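You operate a simulated robot arm through the tools that you are given. There is no shell and no other tool. Be economical: measure what you need, move in short steps, check, and stop when the job is done.

Carry out the task below with a simulated robot arm. There is one attempt and no reset: what you move stays moved.

Task
Put the 1/2 steel adapter from the packing table top on the send card there and the 3/4 steel adapter on top of the orange strap roll.
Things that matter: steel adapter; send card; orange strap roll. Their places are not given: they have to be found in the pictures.

The check looks at the end state, three seconds after you hand in, the way a careful person would. Anything else that was tipped, shoved, dropped, spilled or broken makes it a failure.

Robot
A 6-joint arm with a two-finger parallel gripper, fixed in place. Base frame: the origin is at the foot of the arm, x ahead of it, y to its left, z up; the work surface is at about z = 0. Readings come in mm, degrees, newtons and seconds.
With the tool pointing down near the work surface it reaches from about 140 to 580 mm from the base axis. Its first joint turns from -66.0 to 66.0 degrees. Payload 2.1 kg.
The TCP is the grasp point between the finger pads, 30 mm short of the fingertips. In the tool frame z runs along the fingers and y along their closing line. Largest opening 94 mm; finger width 28, thickness 10; the body of the gripper, 50 by 96 mm, starts 55 mm behind the TCP.
Orientation is told as [roll, pitch, yaw] about the base's x, y, z axes, in that order, counted from this pose: with the fingers straight down and closing along the base's y, the tool's x points along the base's -x, its y along +y and its z along -z.

Tools
- The arm moves only by the tool move_arm. Its argument "commands" is a list of rows, each a list of 7 numbers: the turn, a rotation vector about the tool's x, y, z in degrees, then the shift along the tool's x, y, z in mm, then the finger opening in mm, from 0 to 94. In form: [[rx, ry, rz, dx, dy, dz, fingers], ...]. A call has 1 to 12 rows; each row shifts and turns the commanded pose from where the row before left it, along the tool's axes as they then stand. Rows are played at 5 a second. More than 50 mm and 8.6 degrees between two rows, or a gripper value outside its range, and nothing of the call is played. Where a pose cannot be reached the arm comes as near as it can. A force on the tool above 40 N (or 10 N above the force at the start of the call, whichever is more), or a blocked arm, ends the call early, and 0.2 s more pass. Each finger travels about 72 mm/s and halts on what it meets, pressing with about 42 N; the grip force reading is that of the motor and also rises with nothing between the fingers. The clock runs only during rows and for 0.2 s after the last one: add rows that do not move to give the fingers time. It gives the time, the measured TCP pose, the force on the tool (base axes), the opening and the grip force at its end, in the units of the frame above (readings bear some noise).
- Cameras (640 x 400 px; columns grow to the right, rows downward): "scene" is fixed at [73.2, -403.3, 470.3]; the picture's right is [0.44, -0.90, 0.00], its down [-0.63, -0.31, -0.71] and it looks along [0.64, 0.31, -0.70] (base axes); focal length 283 px, centre (320, 200). "wrist" rides on the gripper at [-37, 0, -58] in the tool frame; the picture's right is [0.00, -1.00, 0.00], its down [0.97, 0.00, -0.24] and it looks along [0.24, 0.00, 0.97] (tool axes); focal length 218 px, centre (320, 200).
- capture(camera): a new picture of that camera. No time passes.
- point_at(camera, pixels): for up to 12 pixels [column, row] of the newest picture of that camera ("zoom" is the newest enlarged one), the place [x, y, z] in the base frame of the surface seen there, good to about 2 mm. No time passes.
- close_up(camera, box): a new picture of the part [left, top, right, bottom] of that camera's present view, enlarged. No time passes.
- hand_in(): hands the job in; it is judged then, once.

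Keep the steps short. Do not move on a guess: measure, check each grasp and each placing, and mend mistakes. In all there are 60 turns and 22 pictures (those below and enlarged ones count). Leave the gripper open and the arm clear of the work at the hand-in unless told otherwise, and finish with a single line.

The tools are called after ">>>" as a command line: name --pt "numbers of a row" for each row, then --argument value for the rest, lists and objects as JSON in quotes. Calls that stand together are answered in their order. move_arm: Moves the arm, as the interface text tells. Its arguments: {"type":"object","properties":{"commands":{"type":"array","items":{"type":"array","items":{"type":"number"}}}},"required":["commands"]} The other tools are called the same way: capture (camera) takes a picture; point_at (camera, pixels) gives the place of the surface under pixels of a picture; close_up (camera, box) takes an enlarged picture of a part of a camera's view; hand_in () hands the job in.

At the start:

```text
time_s: 0.0
tcp_pos: [308.4, -185.7, 264.7]
orientation: [0.1, -0.1, -0.1]
force: [-0.1, -0.2, 0.3]
gripper_width: 94.3
finger_force: 0.1
```

scene: 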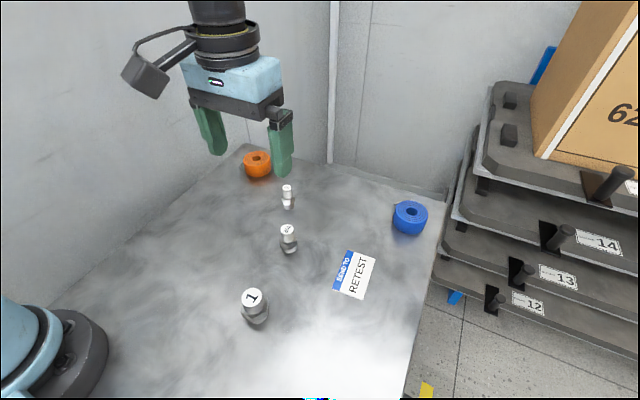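
wrist: 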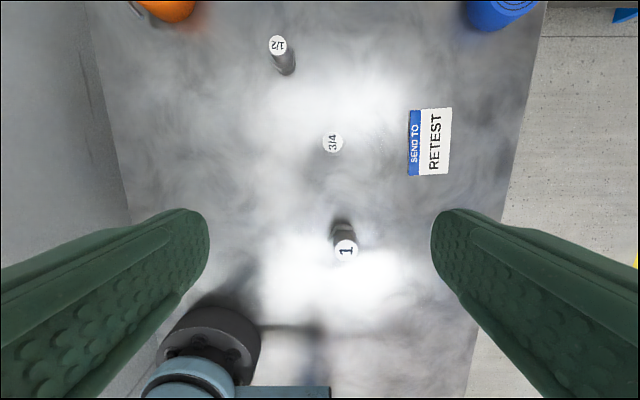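

I see the adapters 1/2 (wrist 278,45), 3/4 (333,142) and 1 (345,250), the card (430,142), and the orange roll (167,8). First I'll measure them in the scene picture and take an enlarged view.

>>> close_up --camera "scene" --box '[220, 130, 400, 310]'

>>> point_at --camera "wrist" --pixels '[[278, 45], [333, 142], [345, 250], [411, 110], [452, 108], [449, 174], [409, 174], [287, 71], [300, 100], [360, 150]]'

>>> point_at --camera "scene" --pixels '[[257, 158], [245, 155], [268, 157], [257, 153], [257, 165], [287, 187], [287, 229], [287, 207], [289, 250], [254, 300]]'

```text
2.22 times, centred on (310, 220) of scene
```

zoom: 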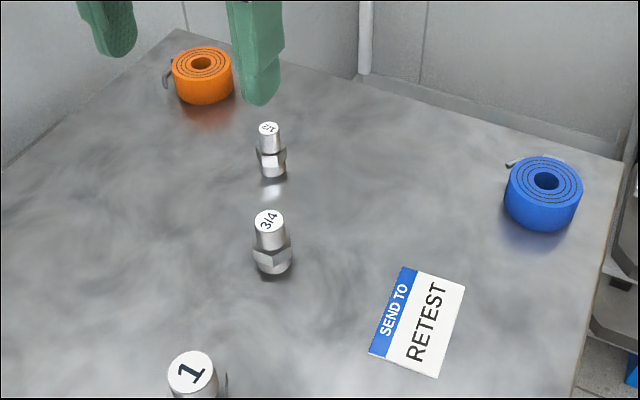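

```text
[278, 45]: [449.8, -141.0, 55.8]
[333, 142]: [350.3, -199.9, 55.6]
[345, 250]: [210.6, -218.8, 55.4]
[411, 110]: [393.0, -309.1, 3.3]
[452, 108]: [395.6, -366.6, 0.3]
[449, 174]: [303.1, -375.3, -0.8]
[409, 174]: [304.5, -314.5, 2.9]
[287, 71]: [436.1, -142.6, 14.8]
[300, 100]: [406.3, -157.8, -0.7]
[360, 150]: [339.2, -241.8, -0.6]
```

```text
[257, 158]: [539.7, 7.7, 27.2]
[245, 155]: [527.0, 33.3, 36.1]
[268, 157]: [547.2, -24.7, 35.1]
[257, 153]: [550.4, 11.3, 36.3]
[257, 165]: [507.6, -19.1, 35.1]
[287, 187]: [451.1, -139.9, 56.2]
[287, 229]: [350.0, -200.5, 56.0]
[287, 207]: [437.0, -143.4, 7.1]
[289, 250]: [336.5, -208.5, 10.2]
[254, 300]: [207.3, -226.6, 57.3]
```

The adapters' tops are at z 56: 1/2 at (450,-140), 3/4 at (350,-200). The card centre is near (349,-341) and the roll centre near (530,0), top z 36. Next I move above 1/2 at about z 150 and look at its shape.

>>> move_arm --pt "0 0 0 -35.5 11.3 28.5 94" --pt "0 0 0 -35.5 11.3 28.5 94" --pt "0 0 0 -35.5 11.3 28.5 94" --pt "0 0 0 -35.5 11.3 28.5 94" --pt "0 0 0 0 0 0 94" --pt "0 0 0 0 0 0 94"

>>> capture --camera "wrist"

>>> close_up --camera "scene" --box '[240, 165, 340, 265]'

```text
time_s: 1.4
tcp_pos: [450.4, -139.7, 149.2]
orientation: [0.0, 0.1, 0.0]
force: [0.6, 0.4, -0.6]
gripper_width: 94.1
finger_force: 0.0
```

```text
18 pictures are left
```

wrist: 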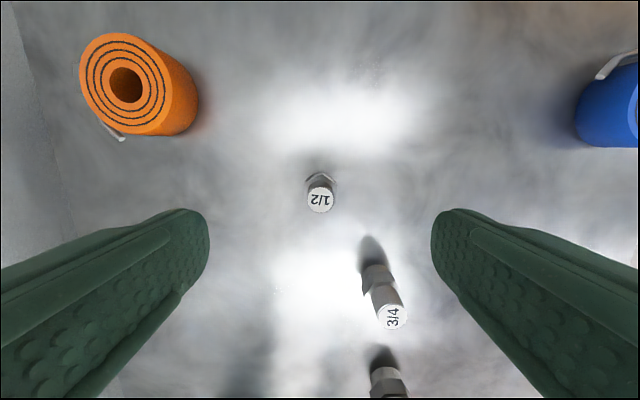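

```text
4.00 times, centred on (290, 215) of scene
```

zoom: 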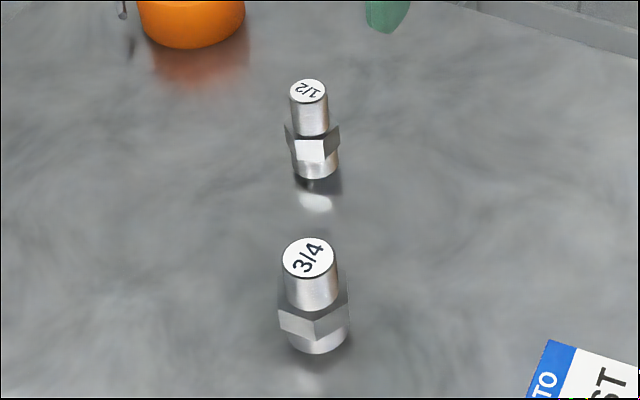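

Each adapter has a hex in the middle, with a cylinder above and below it. I'll measure the hex heights in the zoom, and the roll's top rim and hole in the wrist picture.

>>> point_at --camera "zoom" --pixels '[[311, 127], [311, 142], [311, 157], [311, 170], [287, 132], [338, 131], [312, 300], [316, 320], [316, 334], [316, 346], [281, 317], [346, 312]]'

>>> point_at --camera "wrist" --pixels '[[119, 35], [82, 79], [132, 133], [168, 90], [110, 85], [126, 66], [143, 85], [126, 103], [126, 85], [320, 198], [392, 317], [115, 133]]'

```text
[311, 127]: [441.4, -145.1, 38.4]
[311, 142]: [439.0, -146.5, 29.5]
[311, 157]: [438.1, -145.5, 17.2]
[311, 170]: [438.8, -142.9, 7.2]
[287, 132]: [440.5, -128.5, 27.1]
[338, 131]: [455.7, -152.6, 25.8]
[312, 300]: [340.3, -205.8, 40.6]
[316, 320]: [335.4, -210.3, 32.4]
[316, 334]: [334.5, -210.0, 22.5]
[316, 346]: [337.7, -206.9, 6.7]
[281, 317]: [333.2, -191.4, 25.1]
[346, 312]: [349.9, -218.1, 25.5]
```

```text
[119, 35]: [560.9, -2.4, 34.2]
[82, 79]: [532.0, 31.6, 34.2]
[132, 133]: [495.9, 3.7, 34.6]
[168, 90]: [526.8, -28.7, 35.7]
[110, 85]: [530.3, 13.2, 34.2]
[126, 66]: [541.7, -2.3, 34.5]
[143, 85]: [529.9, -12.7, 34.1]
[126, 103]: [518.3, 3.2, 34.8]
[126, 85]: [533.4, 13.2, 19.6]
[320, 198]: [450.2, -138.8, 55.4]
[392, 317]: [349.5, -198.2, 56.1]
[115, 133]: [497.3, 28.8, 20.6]
```

Roll: centre (529,1), top z 35, hole radius 12.5, outer radius 32. The hexes top out near z 32, so I'll grip the upper cylinder with the fingertips just above that. For 1/2 I go down to TCP z 64 and close in steps.

>>> move_arm --pt "0 0 0 0 0 30 94" --pt "0 0 0 0 0 30 94" --pt "0 0 0 0 0.3 25 94" --pt "0 0 0 0 0 0 60" --pt "0 0 0 0 0 0 35" --pt "0 0 0 0 0 0 24" --pt "0 0 0 0 0 0 10" --pt "0 0 0 0 0 0 10" --pt "0 0 0 0 0 0 10"

>>> capture --camera "wrist"

```text
time_s: 3.4
tcp_pos: [448.9, -139.7, 65.7]
orientation: [0.1, 0.0, 0.0]
force: [0.6, 1.2, -0.9]
gripper_width: 19.5
finger_force: 42.1
```

```text
16 pictures are left
```

wrist: 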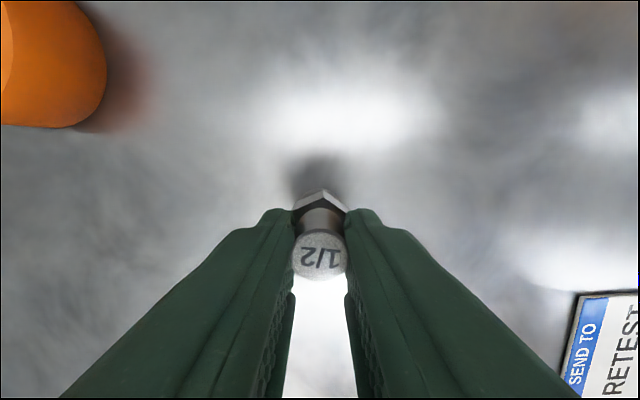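

The grip holds at 19.5 mm. I lift 80 mm and carry it by (-101,-201) to the card centre, then check.

>>> move_arm --pt "0 0 0 0 0 -20 10" --pt "0 0 0 0 0 -30 10" --pt "0 0 0 0 0 -30 10" --pt "0 0 0 20.2 -40.2 0 10" --pt "0 0 0 20.2 -40.2 0 10" --pt "0 0 0 20.2 -40.2 0 10" --pt "0 0 0 20.2 -40.2 0 10" --pt "0 0 0 20.2 -40.2 0 10" --pt "0 0 0 0 0 0 10" --pt "0 0 0 0 0 0 10"

>>> capture --camera "scene"

>>> capture --camera "wrist"

```text
time_s: 5.6
tcp_pos: [350.0, -342.3, 145.6]
orientation: [0.0, 0.0, -0.1]
force: [-0.3, 0.4, 0.4]
gripper_width: 10.2
finger_force: 0.1
```

```text
15 pictures are left
```

scene: 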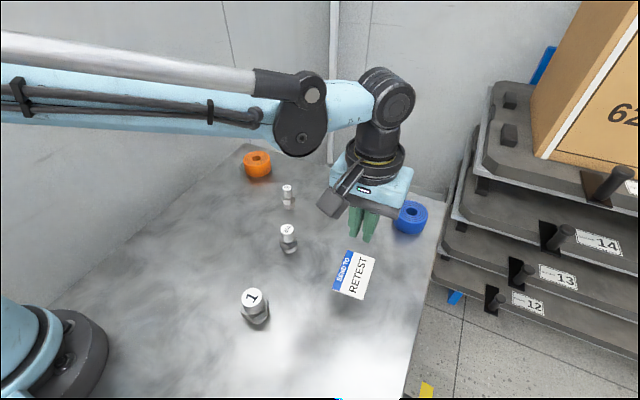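

```text
14 pictures are left
```

wrist: 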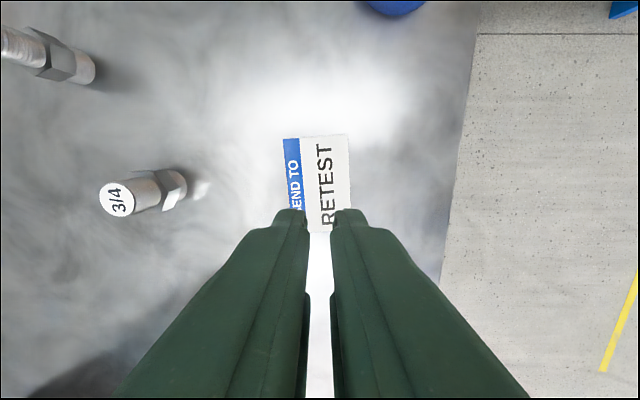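

The opening now reads 10.2, so the adapter slipped out. It appears to still be standing at its place. I go back above it and check before gripping deeper, on the hex.

>>> move_arm --pt "0 0 0 -20 40.4 0 94" --pt "0 0 0 -20 40.4 0 94" --pt "0 0 0 -20 40.4 0 94" --pt "0 0 0 -20 40.4 0 94" --pt "0 0 0 -20 40.4 0 94" --pt "0 0 0 0 0 0 94" --pt "0 0 0 0 0 0 94"

>>> close_up --camera "wrist" --box '[260, 140, 380, 260]'

>>> close_up --camera "scene" --box '[247, 155, 327, 235]'

```text
time_s: 7.2
tcp_pos: [450.5, -138.9, 145.9]
orientation: [0.0, 0.0, 0.0]
force: [-0.1, -1.0, 0.8]
gripper_width: 94.0
finger_force: 0.0
```

```text
3.33 times, centred on (320, 200) of wrist
```

zoom: 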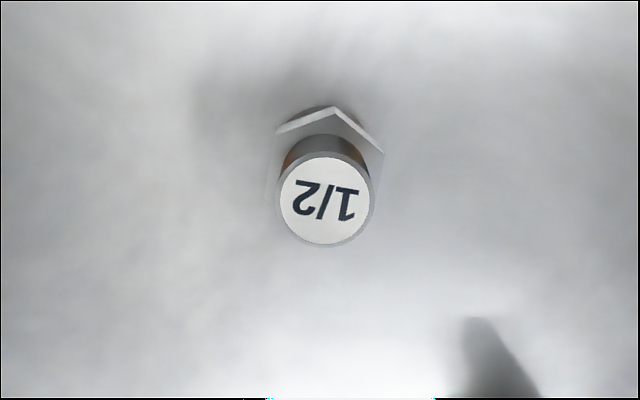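

```text
5.00 times, centred on (287, 195) of scene
```

zoom: 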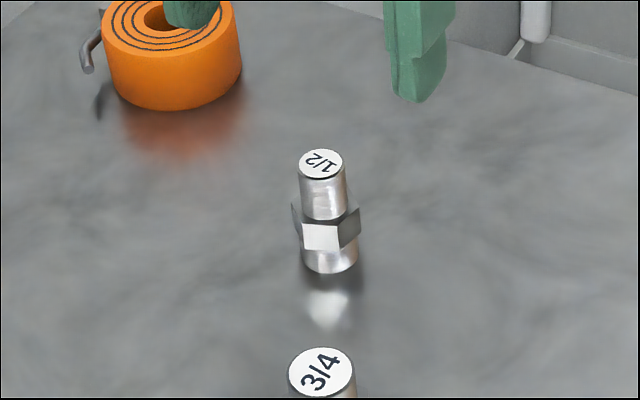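

1/2 still stands upright in its place, and a hex flat faces roughly along y. I go down to TCP z 34, with the tips about 4 mm above the table, and grip the hex.

>>> move_arm --pt "0 0 0 0 -0.5 40 94" --pt "0 0 0 0 0 40 94" --pt "0 0 0 0 0 31 94" --pt "0 0 0 0 0 0 94" --pt "0 0 0 0 0 0 60" --pt "0 0 0 0 0 0 40" --pt "0 0 0 0 0 0 30" --pt "0 0 0 0 0 0 10" --pt "0 0 0 0 0 0 10" --pt "0 0 0 0 0 0 10"

>>> move_arm --pt "0 0 0 0 0 -5 10" --pt "0 0 0 0 0 -10 10" --pt "0 0 0 0 0 -10 10" --pt "0 0 0 0 0 0 10" --pt "0 0 0 0 0 0 10"

>>> capture --camera "wrist"

```text
time_s: 9.4
tcp_pos: [449.6, -138.6, 33.1]
orientation: [0.1, 0.1, 0.0]
force: [-0.4, -0.3, 0.2]
gripper_width: 27.4
finger_force: 41.9
```

```text
time_s: 10.6
tcp_pos: [450.2, -139.3, 58.1]
orientation: [0.0, 0.0, 0.1]
force: [-1.4, 0.4, -0.7]
gripper_width: 27.5
finger_force: 41.8
```

```text
11 pictures are left
```

wrist: 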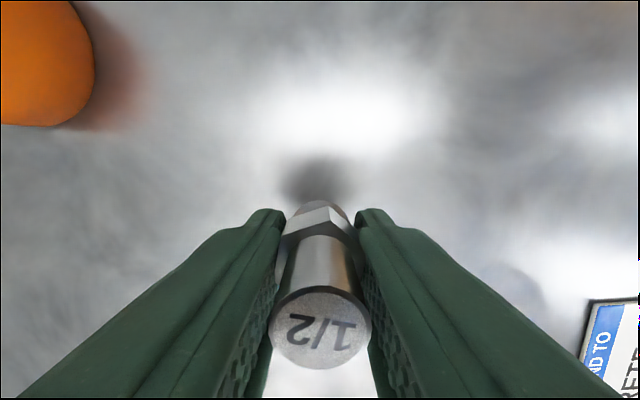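

The hex is firmly held at 27.5 and lifted. I raise it further and carry it to above the card at (349,-341).

>>> move_arm --pt "0 0 0 0 0 -25 10" --pt "0 0 0 0 0 -35 10" --pt "0 0 0 17 -34 0 10" --pt "0 0 0 17 -34 0 10" --pt "0 0 0 17 -34 0 10" --pt "0 0 0 17 -34 0 10" --pt "0 0 0 17 -34 0 10" --pt "0 0 0 16 -32 0 10" --pt "0 0 0 0 0 0 10" --pt "0 0 0 0 0 0 10"

>>> capture --camera "wrist"

```text
time_s: 12.8
tcp_pos: [348.2, -341.1, 119.2]
orientation: [0.0, -0.1, 0.0]
force: [0.1, -1.0, -1.0]
gripper_width: 27.1
finger_force: 41.6
```

```text
10 pictures are left
```

wrist: 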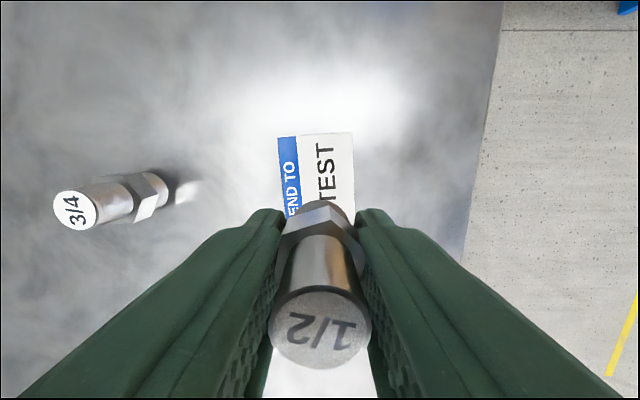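

Still held, with the tool over the card. I lower it to about z 37, then feel down in 1 mm steps.

>>> move_arm --pt "0 0 0 0 0 30 10" --pt "0 0 0 0 0 30 10" --pt "0 0 0 0 0 15 10" --pt "0 0 0 0 0 7 10" --pt "0 0 0 0 0 0 10" --pt "0 0 0 0 0 0 10"

>>> move_arm --pt "0 0 0 0 0 1 10" --pt "0 0 0 0 0 1 10" --pt "0 0 0 0 0 1 10" --pt "0 0 0 0 0 0 10"

>>> close_up --camera "scene" --box '[305, 205, 405, 305]'

```text
time_s: 14.2
tcp_pos: [350.3, -339.6, 36.6]
orientation: [0.0, 0.0, -0.1]
force: [0.3, 1.9, 13.2]
gripper_width: 27.1
finger_force: 41.5
```

```text
time_s: 14.8
tcp_pos: [349.4, -340.9, 37.9]
orientation: [0.0, 0.0, 0.0]
force: [0.1, 0.1, 16.0]
gripper_width: 27.0
finger_force: 42.0
stopped in row 2: the force on the tool passed its limit (the readings are from after the stop); the commanded pose is now the measured one
```

```text
4.00 times, centred on (355, 255) of scene
```

zoom: 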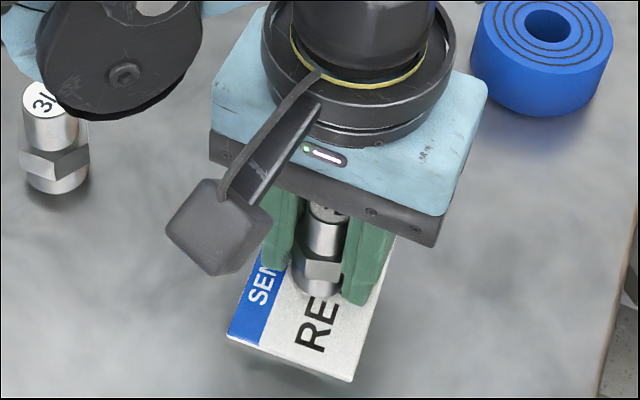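

The adapter is resting on the card (16 N upward). I open the fingers gently and rise straight up.

>>> move_arm --pt "0 0 0 0 0 0 30" --pt "0 0 0 0 0 0 40" --pt "0 0 0 0 0 0 70" --pt "0 0 0 0 0 0 70" --pt "0 0 0 0 0 -30 70" --pt "0 0 0 0 0 -40 80" --pt "0 0 0 0 0 -40 94" --pt "0 0 0 0 0 0 94"

>>> capture --camera "wrist"

>>> point_at --camera "wrist" --pixels '[[320, 200]]'

```text
time_s: 16.6
tcp_pos: [351.1, -342.4, 146.9]
orientation: [0.0, 0.0, 0.1]
force: [-0.2, 0.5, 1.0]
gripper_width: 94.2
finger_force: 0.1
```

```text
8 pictures are left
```

wrist: 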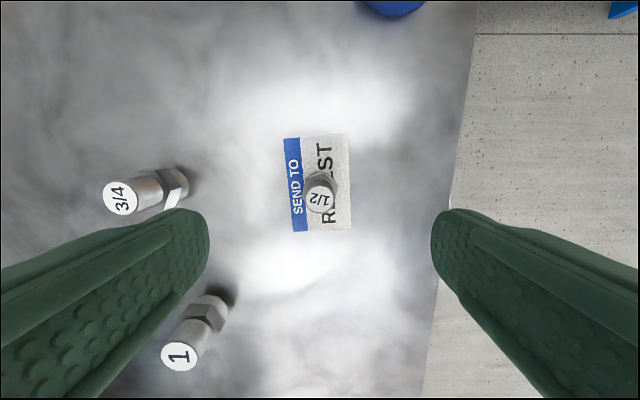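

```text
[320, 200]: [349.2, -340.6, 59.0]
```

1/2 stands upright in the middle of the card. I move above 3/4 at (350,-199) and look at its hex orientation.

>>> move_arm --pt "0 0 0 0.3 48 0 94" --pt "0 0 0 0.3 48 0 94" --pt "0 0 0 0.3 46.5 0 94" --pt "0 0 0 0 0 0 94" --pt "0 0 0 0 0 0 94"

>>> close_up --camera "wrist" --box '[260, 140, 380, 260]'

>>> point_at --camera "zoom" --pixels '[[320, 200], [330, 210]]'

```text
time_s: 17.8
tcp_pos: [350.0, -198.6, 145.9]
orientation: [-0.1, 0.0, 0.0]
force: [0.3, -0.3, 0.6]
gripper_width: 94.0
finger_force: 0.0
```

```text
3.33 times, centred on (320, 200) of wrist
```

zoom: 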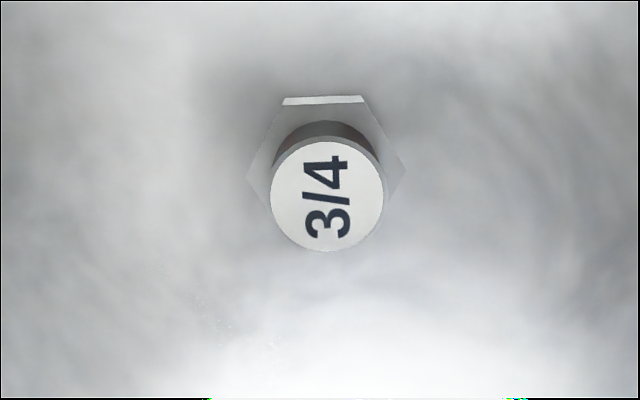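

```text
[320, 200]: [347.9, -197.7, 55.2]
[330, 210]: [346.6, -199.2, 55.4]
```

The hex's corners point along y, turned about 3°, so the tool must yaw about -27° (tool rz +27) to meet the flats. I turn, then check the pose.

>>> move_arm --pt "0 0 6.75 0 0 0 94" --pt "0 0 6.75 0 0 0 94" --pt "0 0 6.75 0 0 0 94" --pt "0 0 6.75 0 0 0 94" --pt "0 0 0 0 0 0 94" --pt "0 0 0 0 0 0 94"

>>> close_up --camera "wrist" --box '[200, 80, 440, 320]'

```text
time_s: 19.2
tcp_pos: [349.3, -198.3, 145.2]
orientation: [-0.1, 0.0, -27.0]
force: [-0.3, 0.5, -0.1]
gripper_width: 94.0
finger_force: 0.1
```

```text
1.67 times, centred on (320, 200) of wrist
```

zoom: 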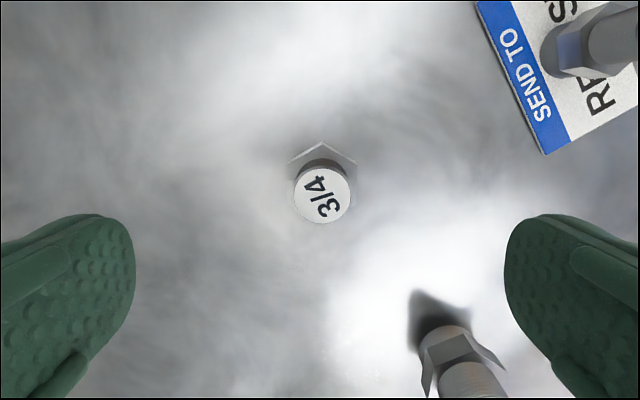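

The hex flats now face the fingers and it is centred. I go down to TCP z 34 and close, then lift 25 mm.

>>> move_arm --pt "0 0 0 0 -0.5 40 94" --pt "0 0 0 0 0 40 94" --pt "0 0 0 0 0 31.5 94" --pt "0 0 0 0 0 0 94" --pt "0 0 0 0 0 0 65" --pt "0 0 0 0 0 0 48" --pt "0 0 0 0 0 0 36" --pt "0 0 0 0 0 0 15" --pt "0 0 0 0 0 0 15" --pt "0 0 0 0 0 0 15"

>>> move_arm --pt "0 0 0 0 0 -5 15" --pt "0 0 0 0 0 -10 15" --pt "0 0 0 0 0 -10 15" --pt "0 0 0 0 0 0 15" --pt "0 0 0 0 0 0 15"

>>> capture --camera "wrist"

```text
time_s: 21.4
tcp_pos: [348.9, -198.1, 34.8]
orientation: [0.1, -0.1, -26.9]
force: [-0.7, 0.6, -0.9]
gripper_width: 35.3
finger_force: 41.4
```

```text
time_s: 22.6
tcp_pos: [347.9, -198.6, 58.6]
orientation: [0.0, 0.0, -27.1]
force: [0.6, 0.4, -1.9]
gripper_width: 35.3
finger_force: 41.6
```

```text
5 pictures are left
```

wrist: 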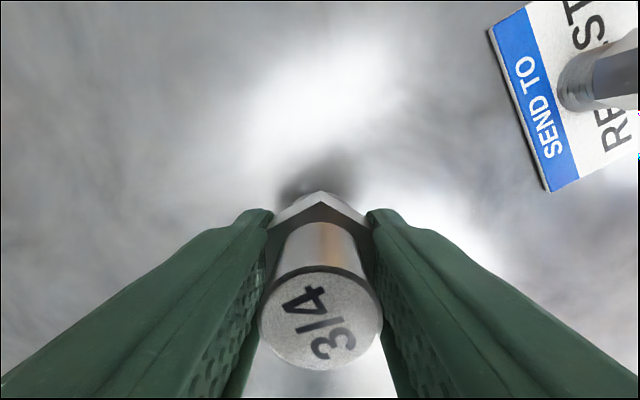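

Held at 35.3 and lifted. I raise it to about z 130, turn back to yaw 0, then check before crossing to the roll.

>>> move_arm --pt "0 0 0 0 0 -25 15" --pt "0 0 0 0 0 -30 15" --pt "0 0 0 0 0 -15 15" --pt "0 0 -6.75 0 0 0 15" --pt "0 0 -6.75 0 0 0 15" --pt "0 0 -6.75 0 0 0 15" --pt "0 0 -6.75 0 0 0 15" --pt "0 0 0 0 0 0 15" --pt "0 0 0 0 0 0 15"

>>> move_arm --pt "0 0 0 -30 33.2 0 15" --pt "0 0 0 -30 33.2 0 15" --pt "0 0 0 -30 33.2 0 15" --pt "0 0 0 -30 33.2 0 15" --pt "0 0 0 -30 33.2 0 15" --pt "0 0 0 -30 33.2 0 15" --pt "0 0 0 0 0 0 15" --pt "0 0 0 0 0 0 15"

>>> capture --camera "wrist"

```text
time_s: 24.6
tcp_pos: [348.8, -200.4, 129.6]
orientation: [0.0, 0.0, 0.0]
force: [0.2, -1.4, -0.9]
gripper_width: 35.3
finger_force: 42.1
```

```text
time_s: 26.4
tcp_pos: [528.1, 1.7, 129.4]
orientation: [0.0, 0.0, 0.0]
force: [0.0, 0.0, -0.4]
gripper_width: 35.2
finger_force: 42.0
```

```text
4 pictures are left
```

wrist: 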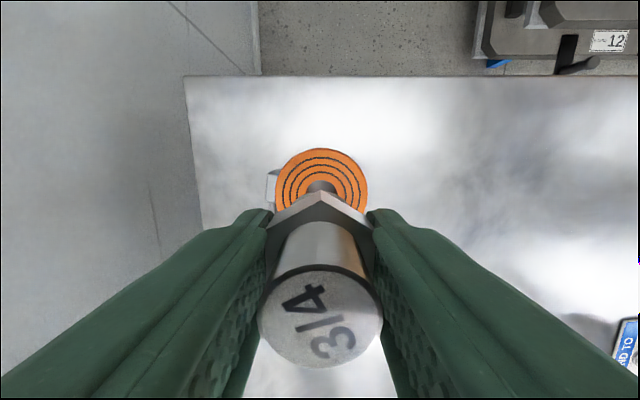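

The roll is centred beneath the adapter (column ~321). Contact is expected near TCP z 69, so I go down to about 72, then feel in 1 mm steps.

>>> move_arm --pt "0 0 0 0 0 30 15" --pt "0 0 0 0 0 18 15" --pt "0 0 0 0 0 8 15" --pt "0 0 0 0 0 0 15" --pt "0 0 0 0 0 0 15"

>>> move_arm --pt "0 0 0 0 0 1 15" --pt "0 0 0 0 0 1 15" --pt "0 0 0 0 0 0 15"

```text
time_s: 27.6
tcp_pos: [528.0, 1.0, 72.3]
orientation: [0.0, 0.0, 0.1]
force: [0.1, -0.4, -0.8]
gripper_width: 35.3
finger_force: 42.2
```

```text
time_s: 28.4
tcp_pos: [529.1, 0.1, 72.6]
orientation: [0.0, 0.0, -0.1]
force: [0.1, 0.1, -1.2]
gripper_width: 35.2
finger_force: 42.0
```

No contact yet (force -1.2). I continue down in small steps.

>>> move_arm --pt "0 0 0 0 0 1 15" --pt "0 0 0 0 0 0.5 15" --pt "0 0 0 0 0 0 15" --pt "0 0 0 0 0 0 15"

```text
time_s: 29.4
tcp_pos: [528.1, -0.7, 69.2]
orientation: [0.1, 0.0, 0.0]
force: [-0.6, 0.1, -1.4]
gripper_width: 35.5
finger_force: 42.0
```

>>> move_arm --pt "0 0 0 0 0 0.7 15" --pt "0 0 0 0 0 0.7 15" --pt "0 0 0 0 0 0 15"

>>> close_up --camera "scene" --box '[217, 105, 297, 185]'

```text
time_s: 30.2
tcp_pos: [528.1, 0.9, 69.9]
orientation: [0.0, 0.0, 0.0]
force: [0.2, -0.5, 19.7]
gripper_width: 35.4
finger_force: 41.5
```

```text
5.00 times, centred on (257, 145) of scene
```

zoom: 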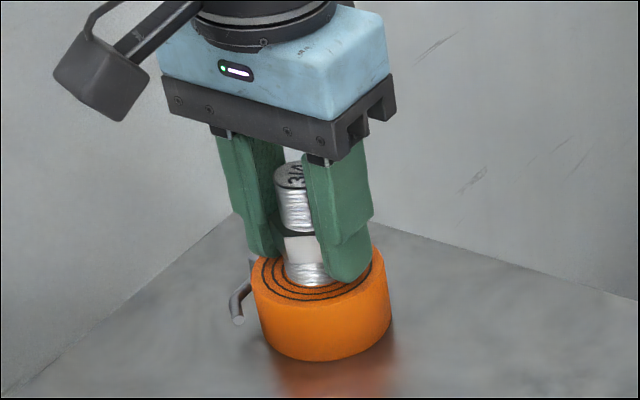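

Contact reads 19.7 N and the adapter sits upright and centred on the roll. I open gently and rise straight up.

>>> move_arm --pt "0 0 0 0 0 -0.5 30" --pt "0 0 0 0 0 0 40" --pt "0 0 0 0 0 0 50" --pt "0 0 0 0 0 0 75" --pt "0 0 0 0 0 0 75" --pt "0 0 0 0 0 -30 80" --pt "0 0 0 0 0 -40 94" --pt "0 0 0 0 0 -30 94" --pt "0 0 0 0 0 0 94"

>>> capture --camera "scene"

>>> capture --camera "wrist"

>>> point_at --camera "wrist" --pixels '[[320, 200]]'

```text
time_s: 32.2
tcp_pos: [530.2, 0.3, 170.7]
orientation: [0.0, 0.0, 0.0]
force: [-0.7, -0.4, 0.4]
gripper_width: 94.2
finger_force: 0.1
```

```text
2 pictures are left
```

scene: 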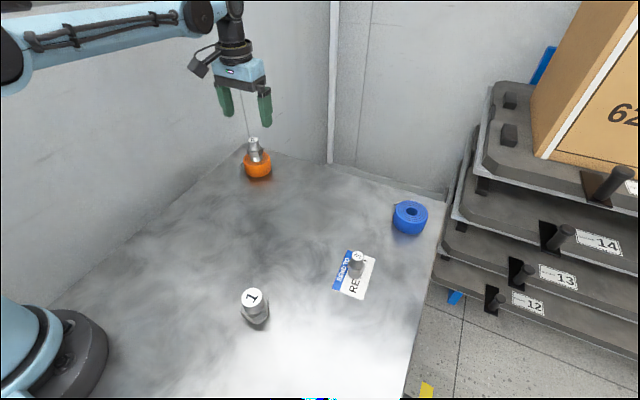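

```text
1 pictures are left
```

wrist: 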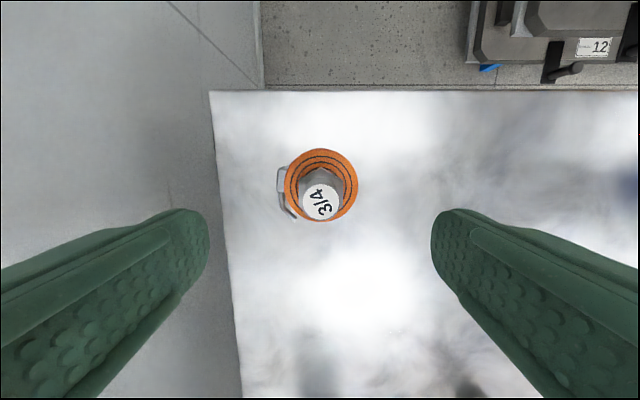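

```text
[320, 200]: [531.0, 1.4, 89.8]
```

3/4 stands on the roll with its top at z 90, 1/2 stands on the card, and nothing else has moved. The gripper is open and clear, so I hand in.

>>> hand_in

```text
The job is handed in.
```

The job is handed in: the 1/2 adapter stands upright on the send card and the 3/4 adapter stands upright on the orange strap roll, after the 1/2 slipped from my first grip and stayed standing.
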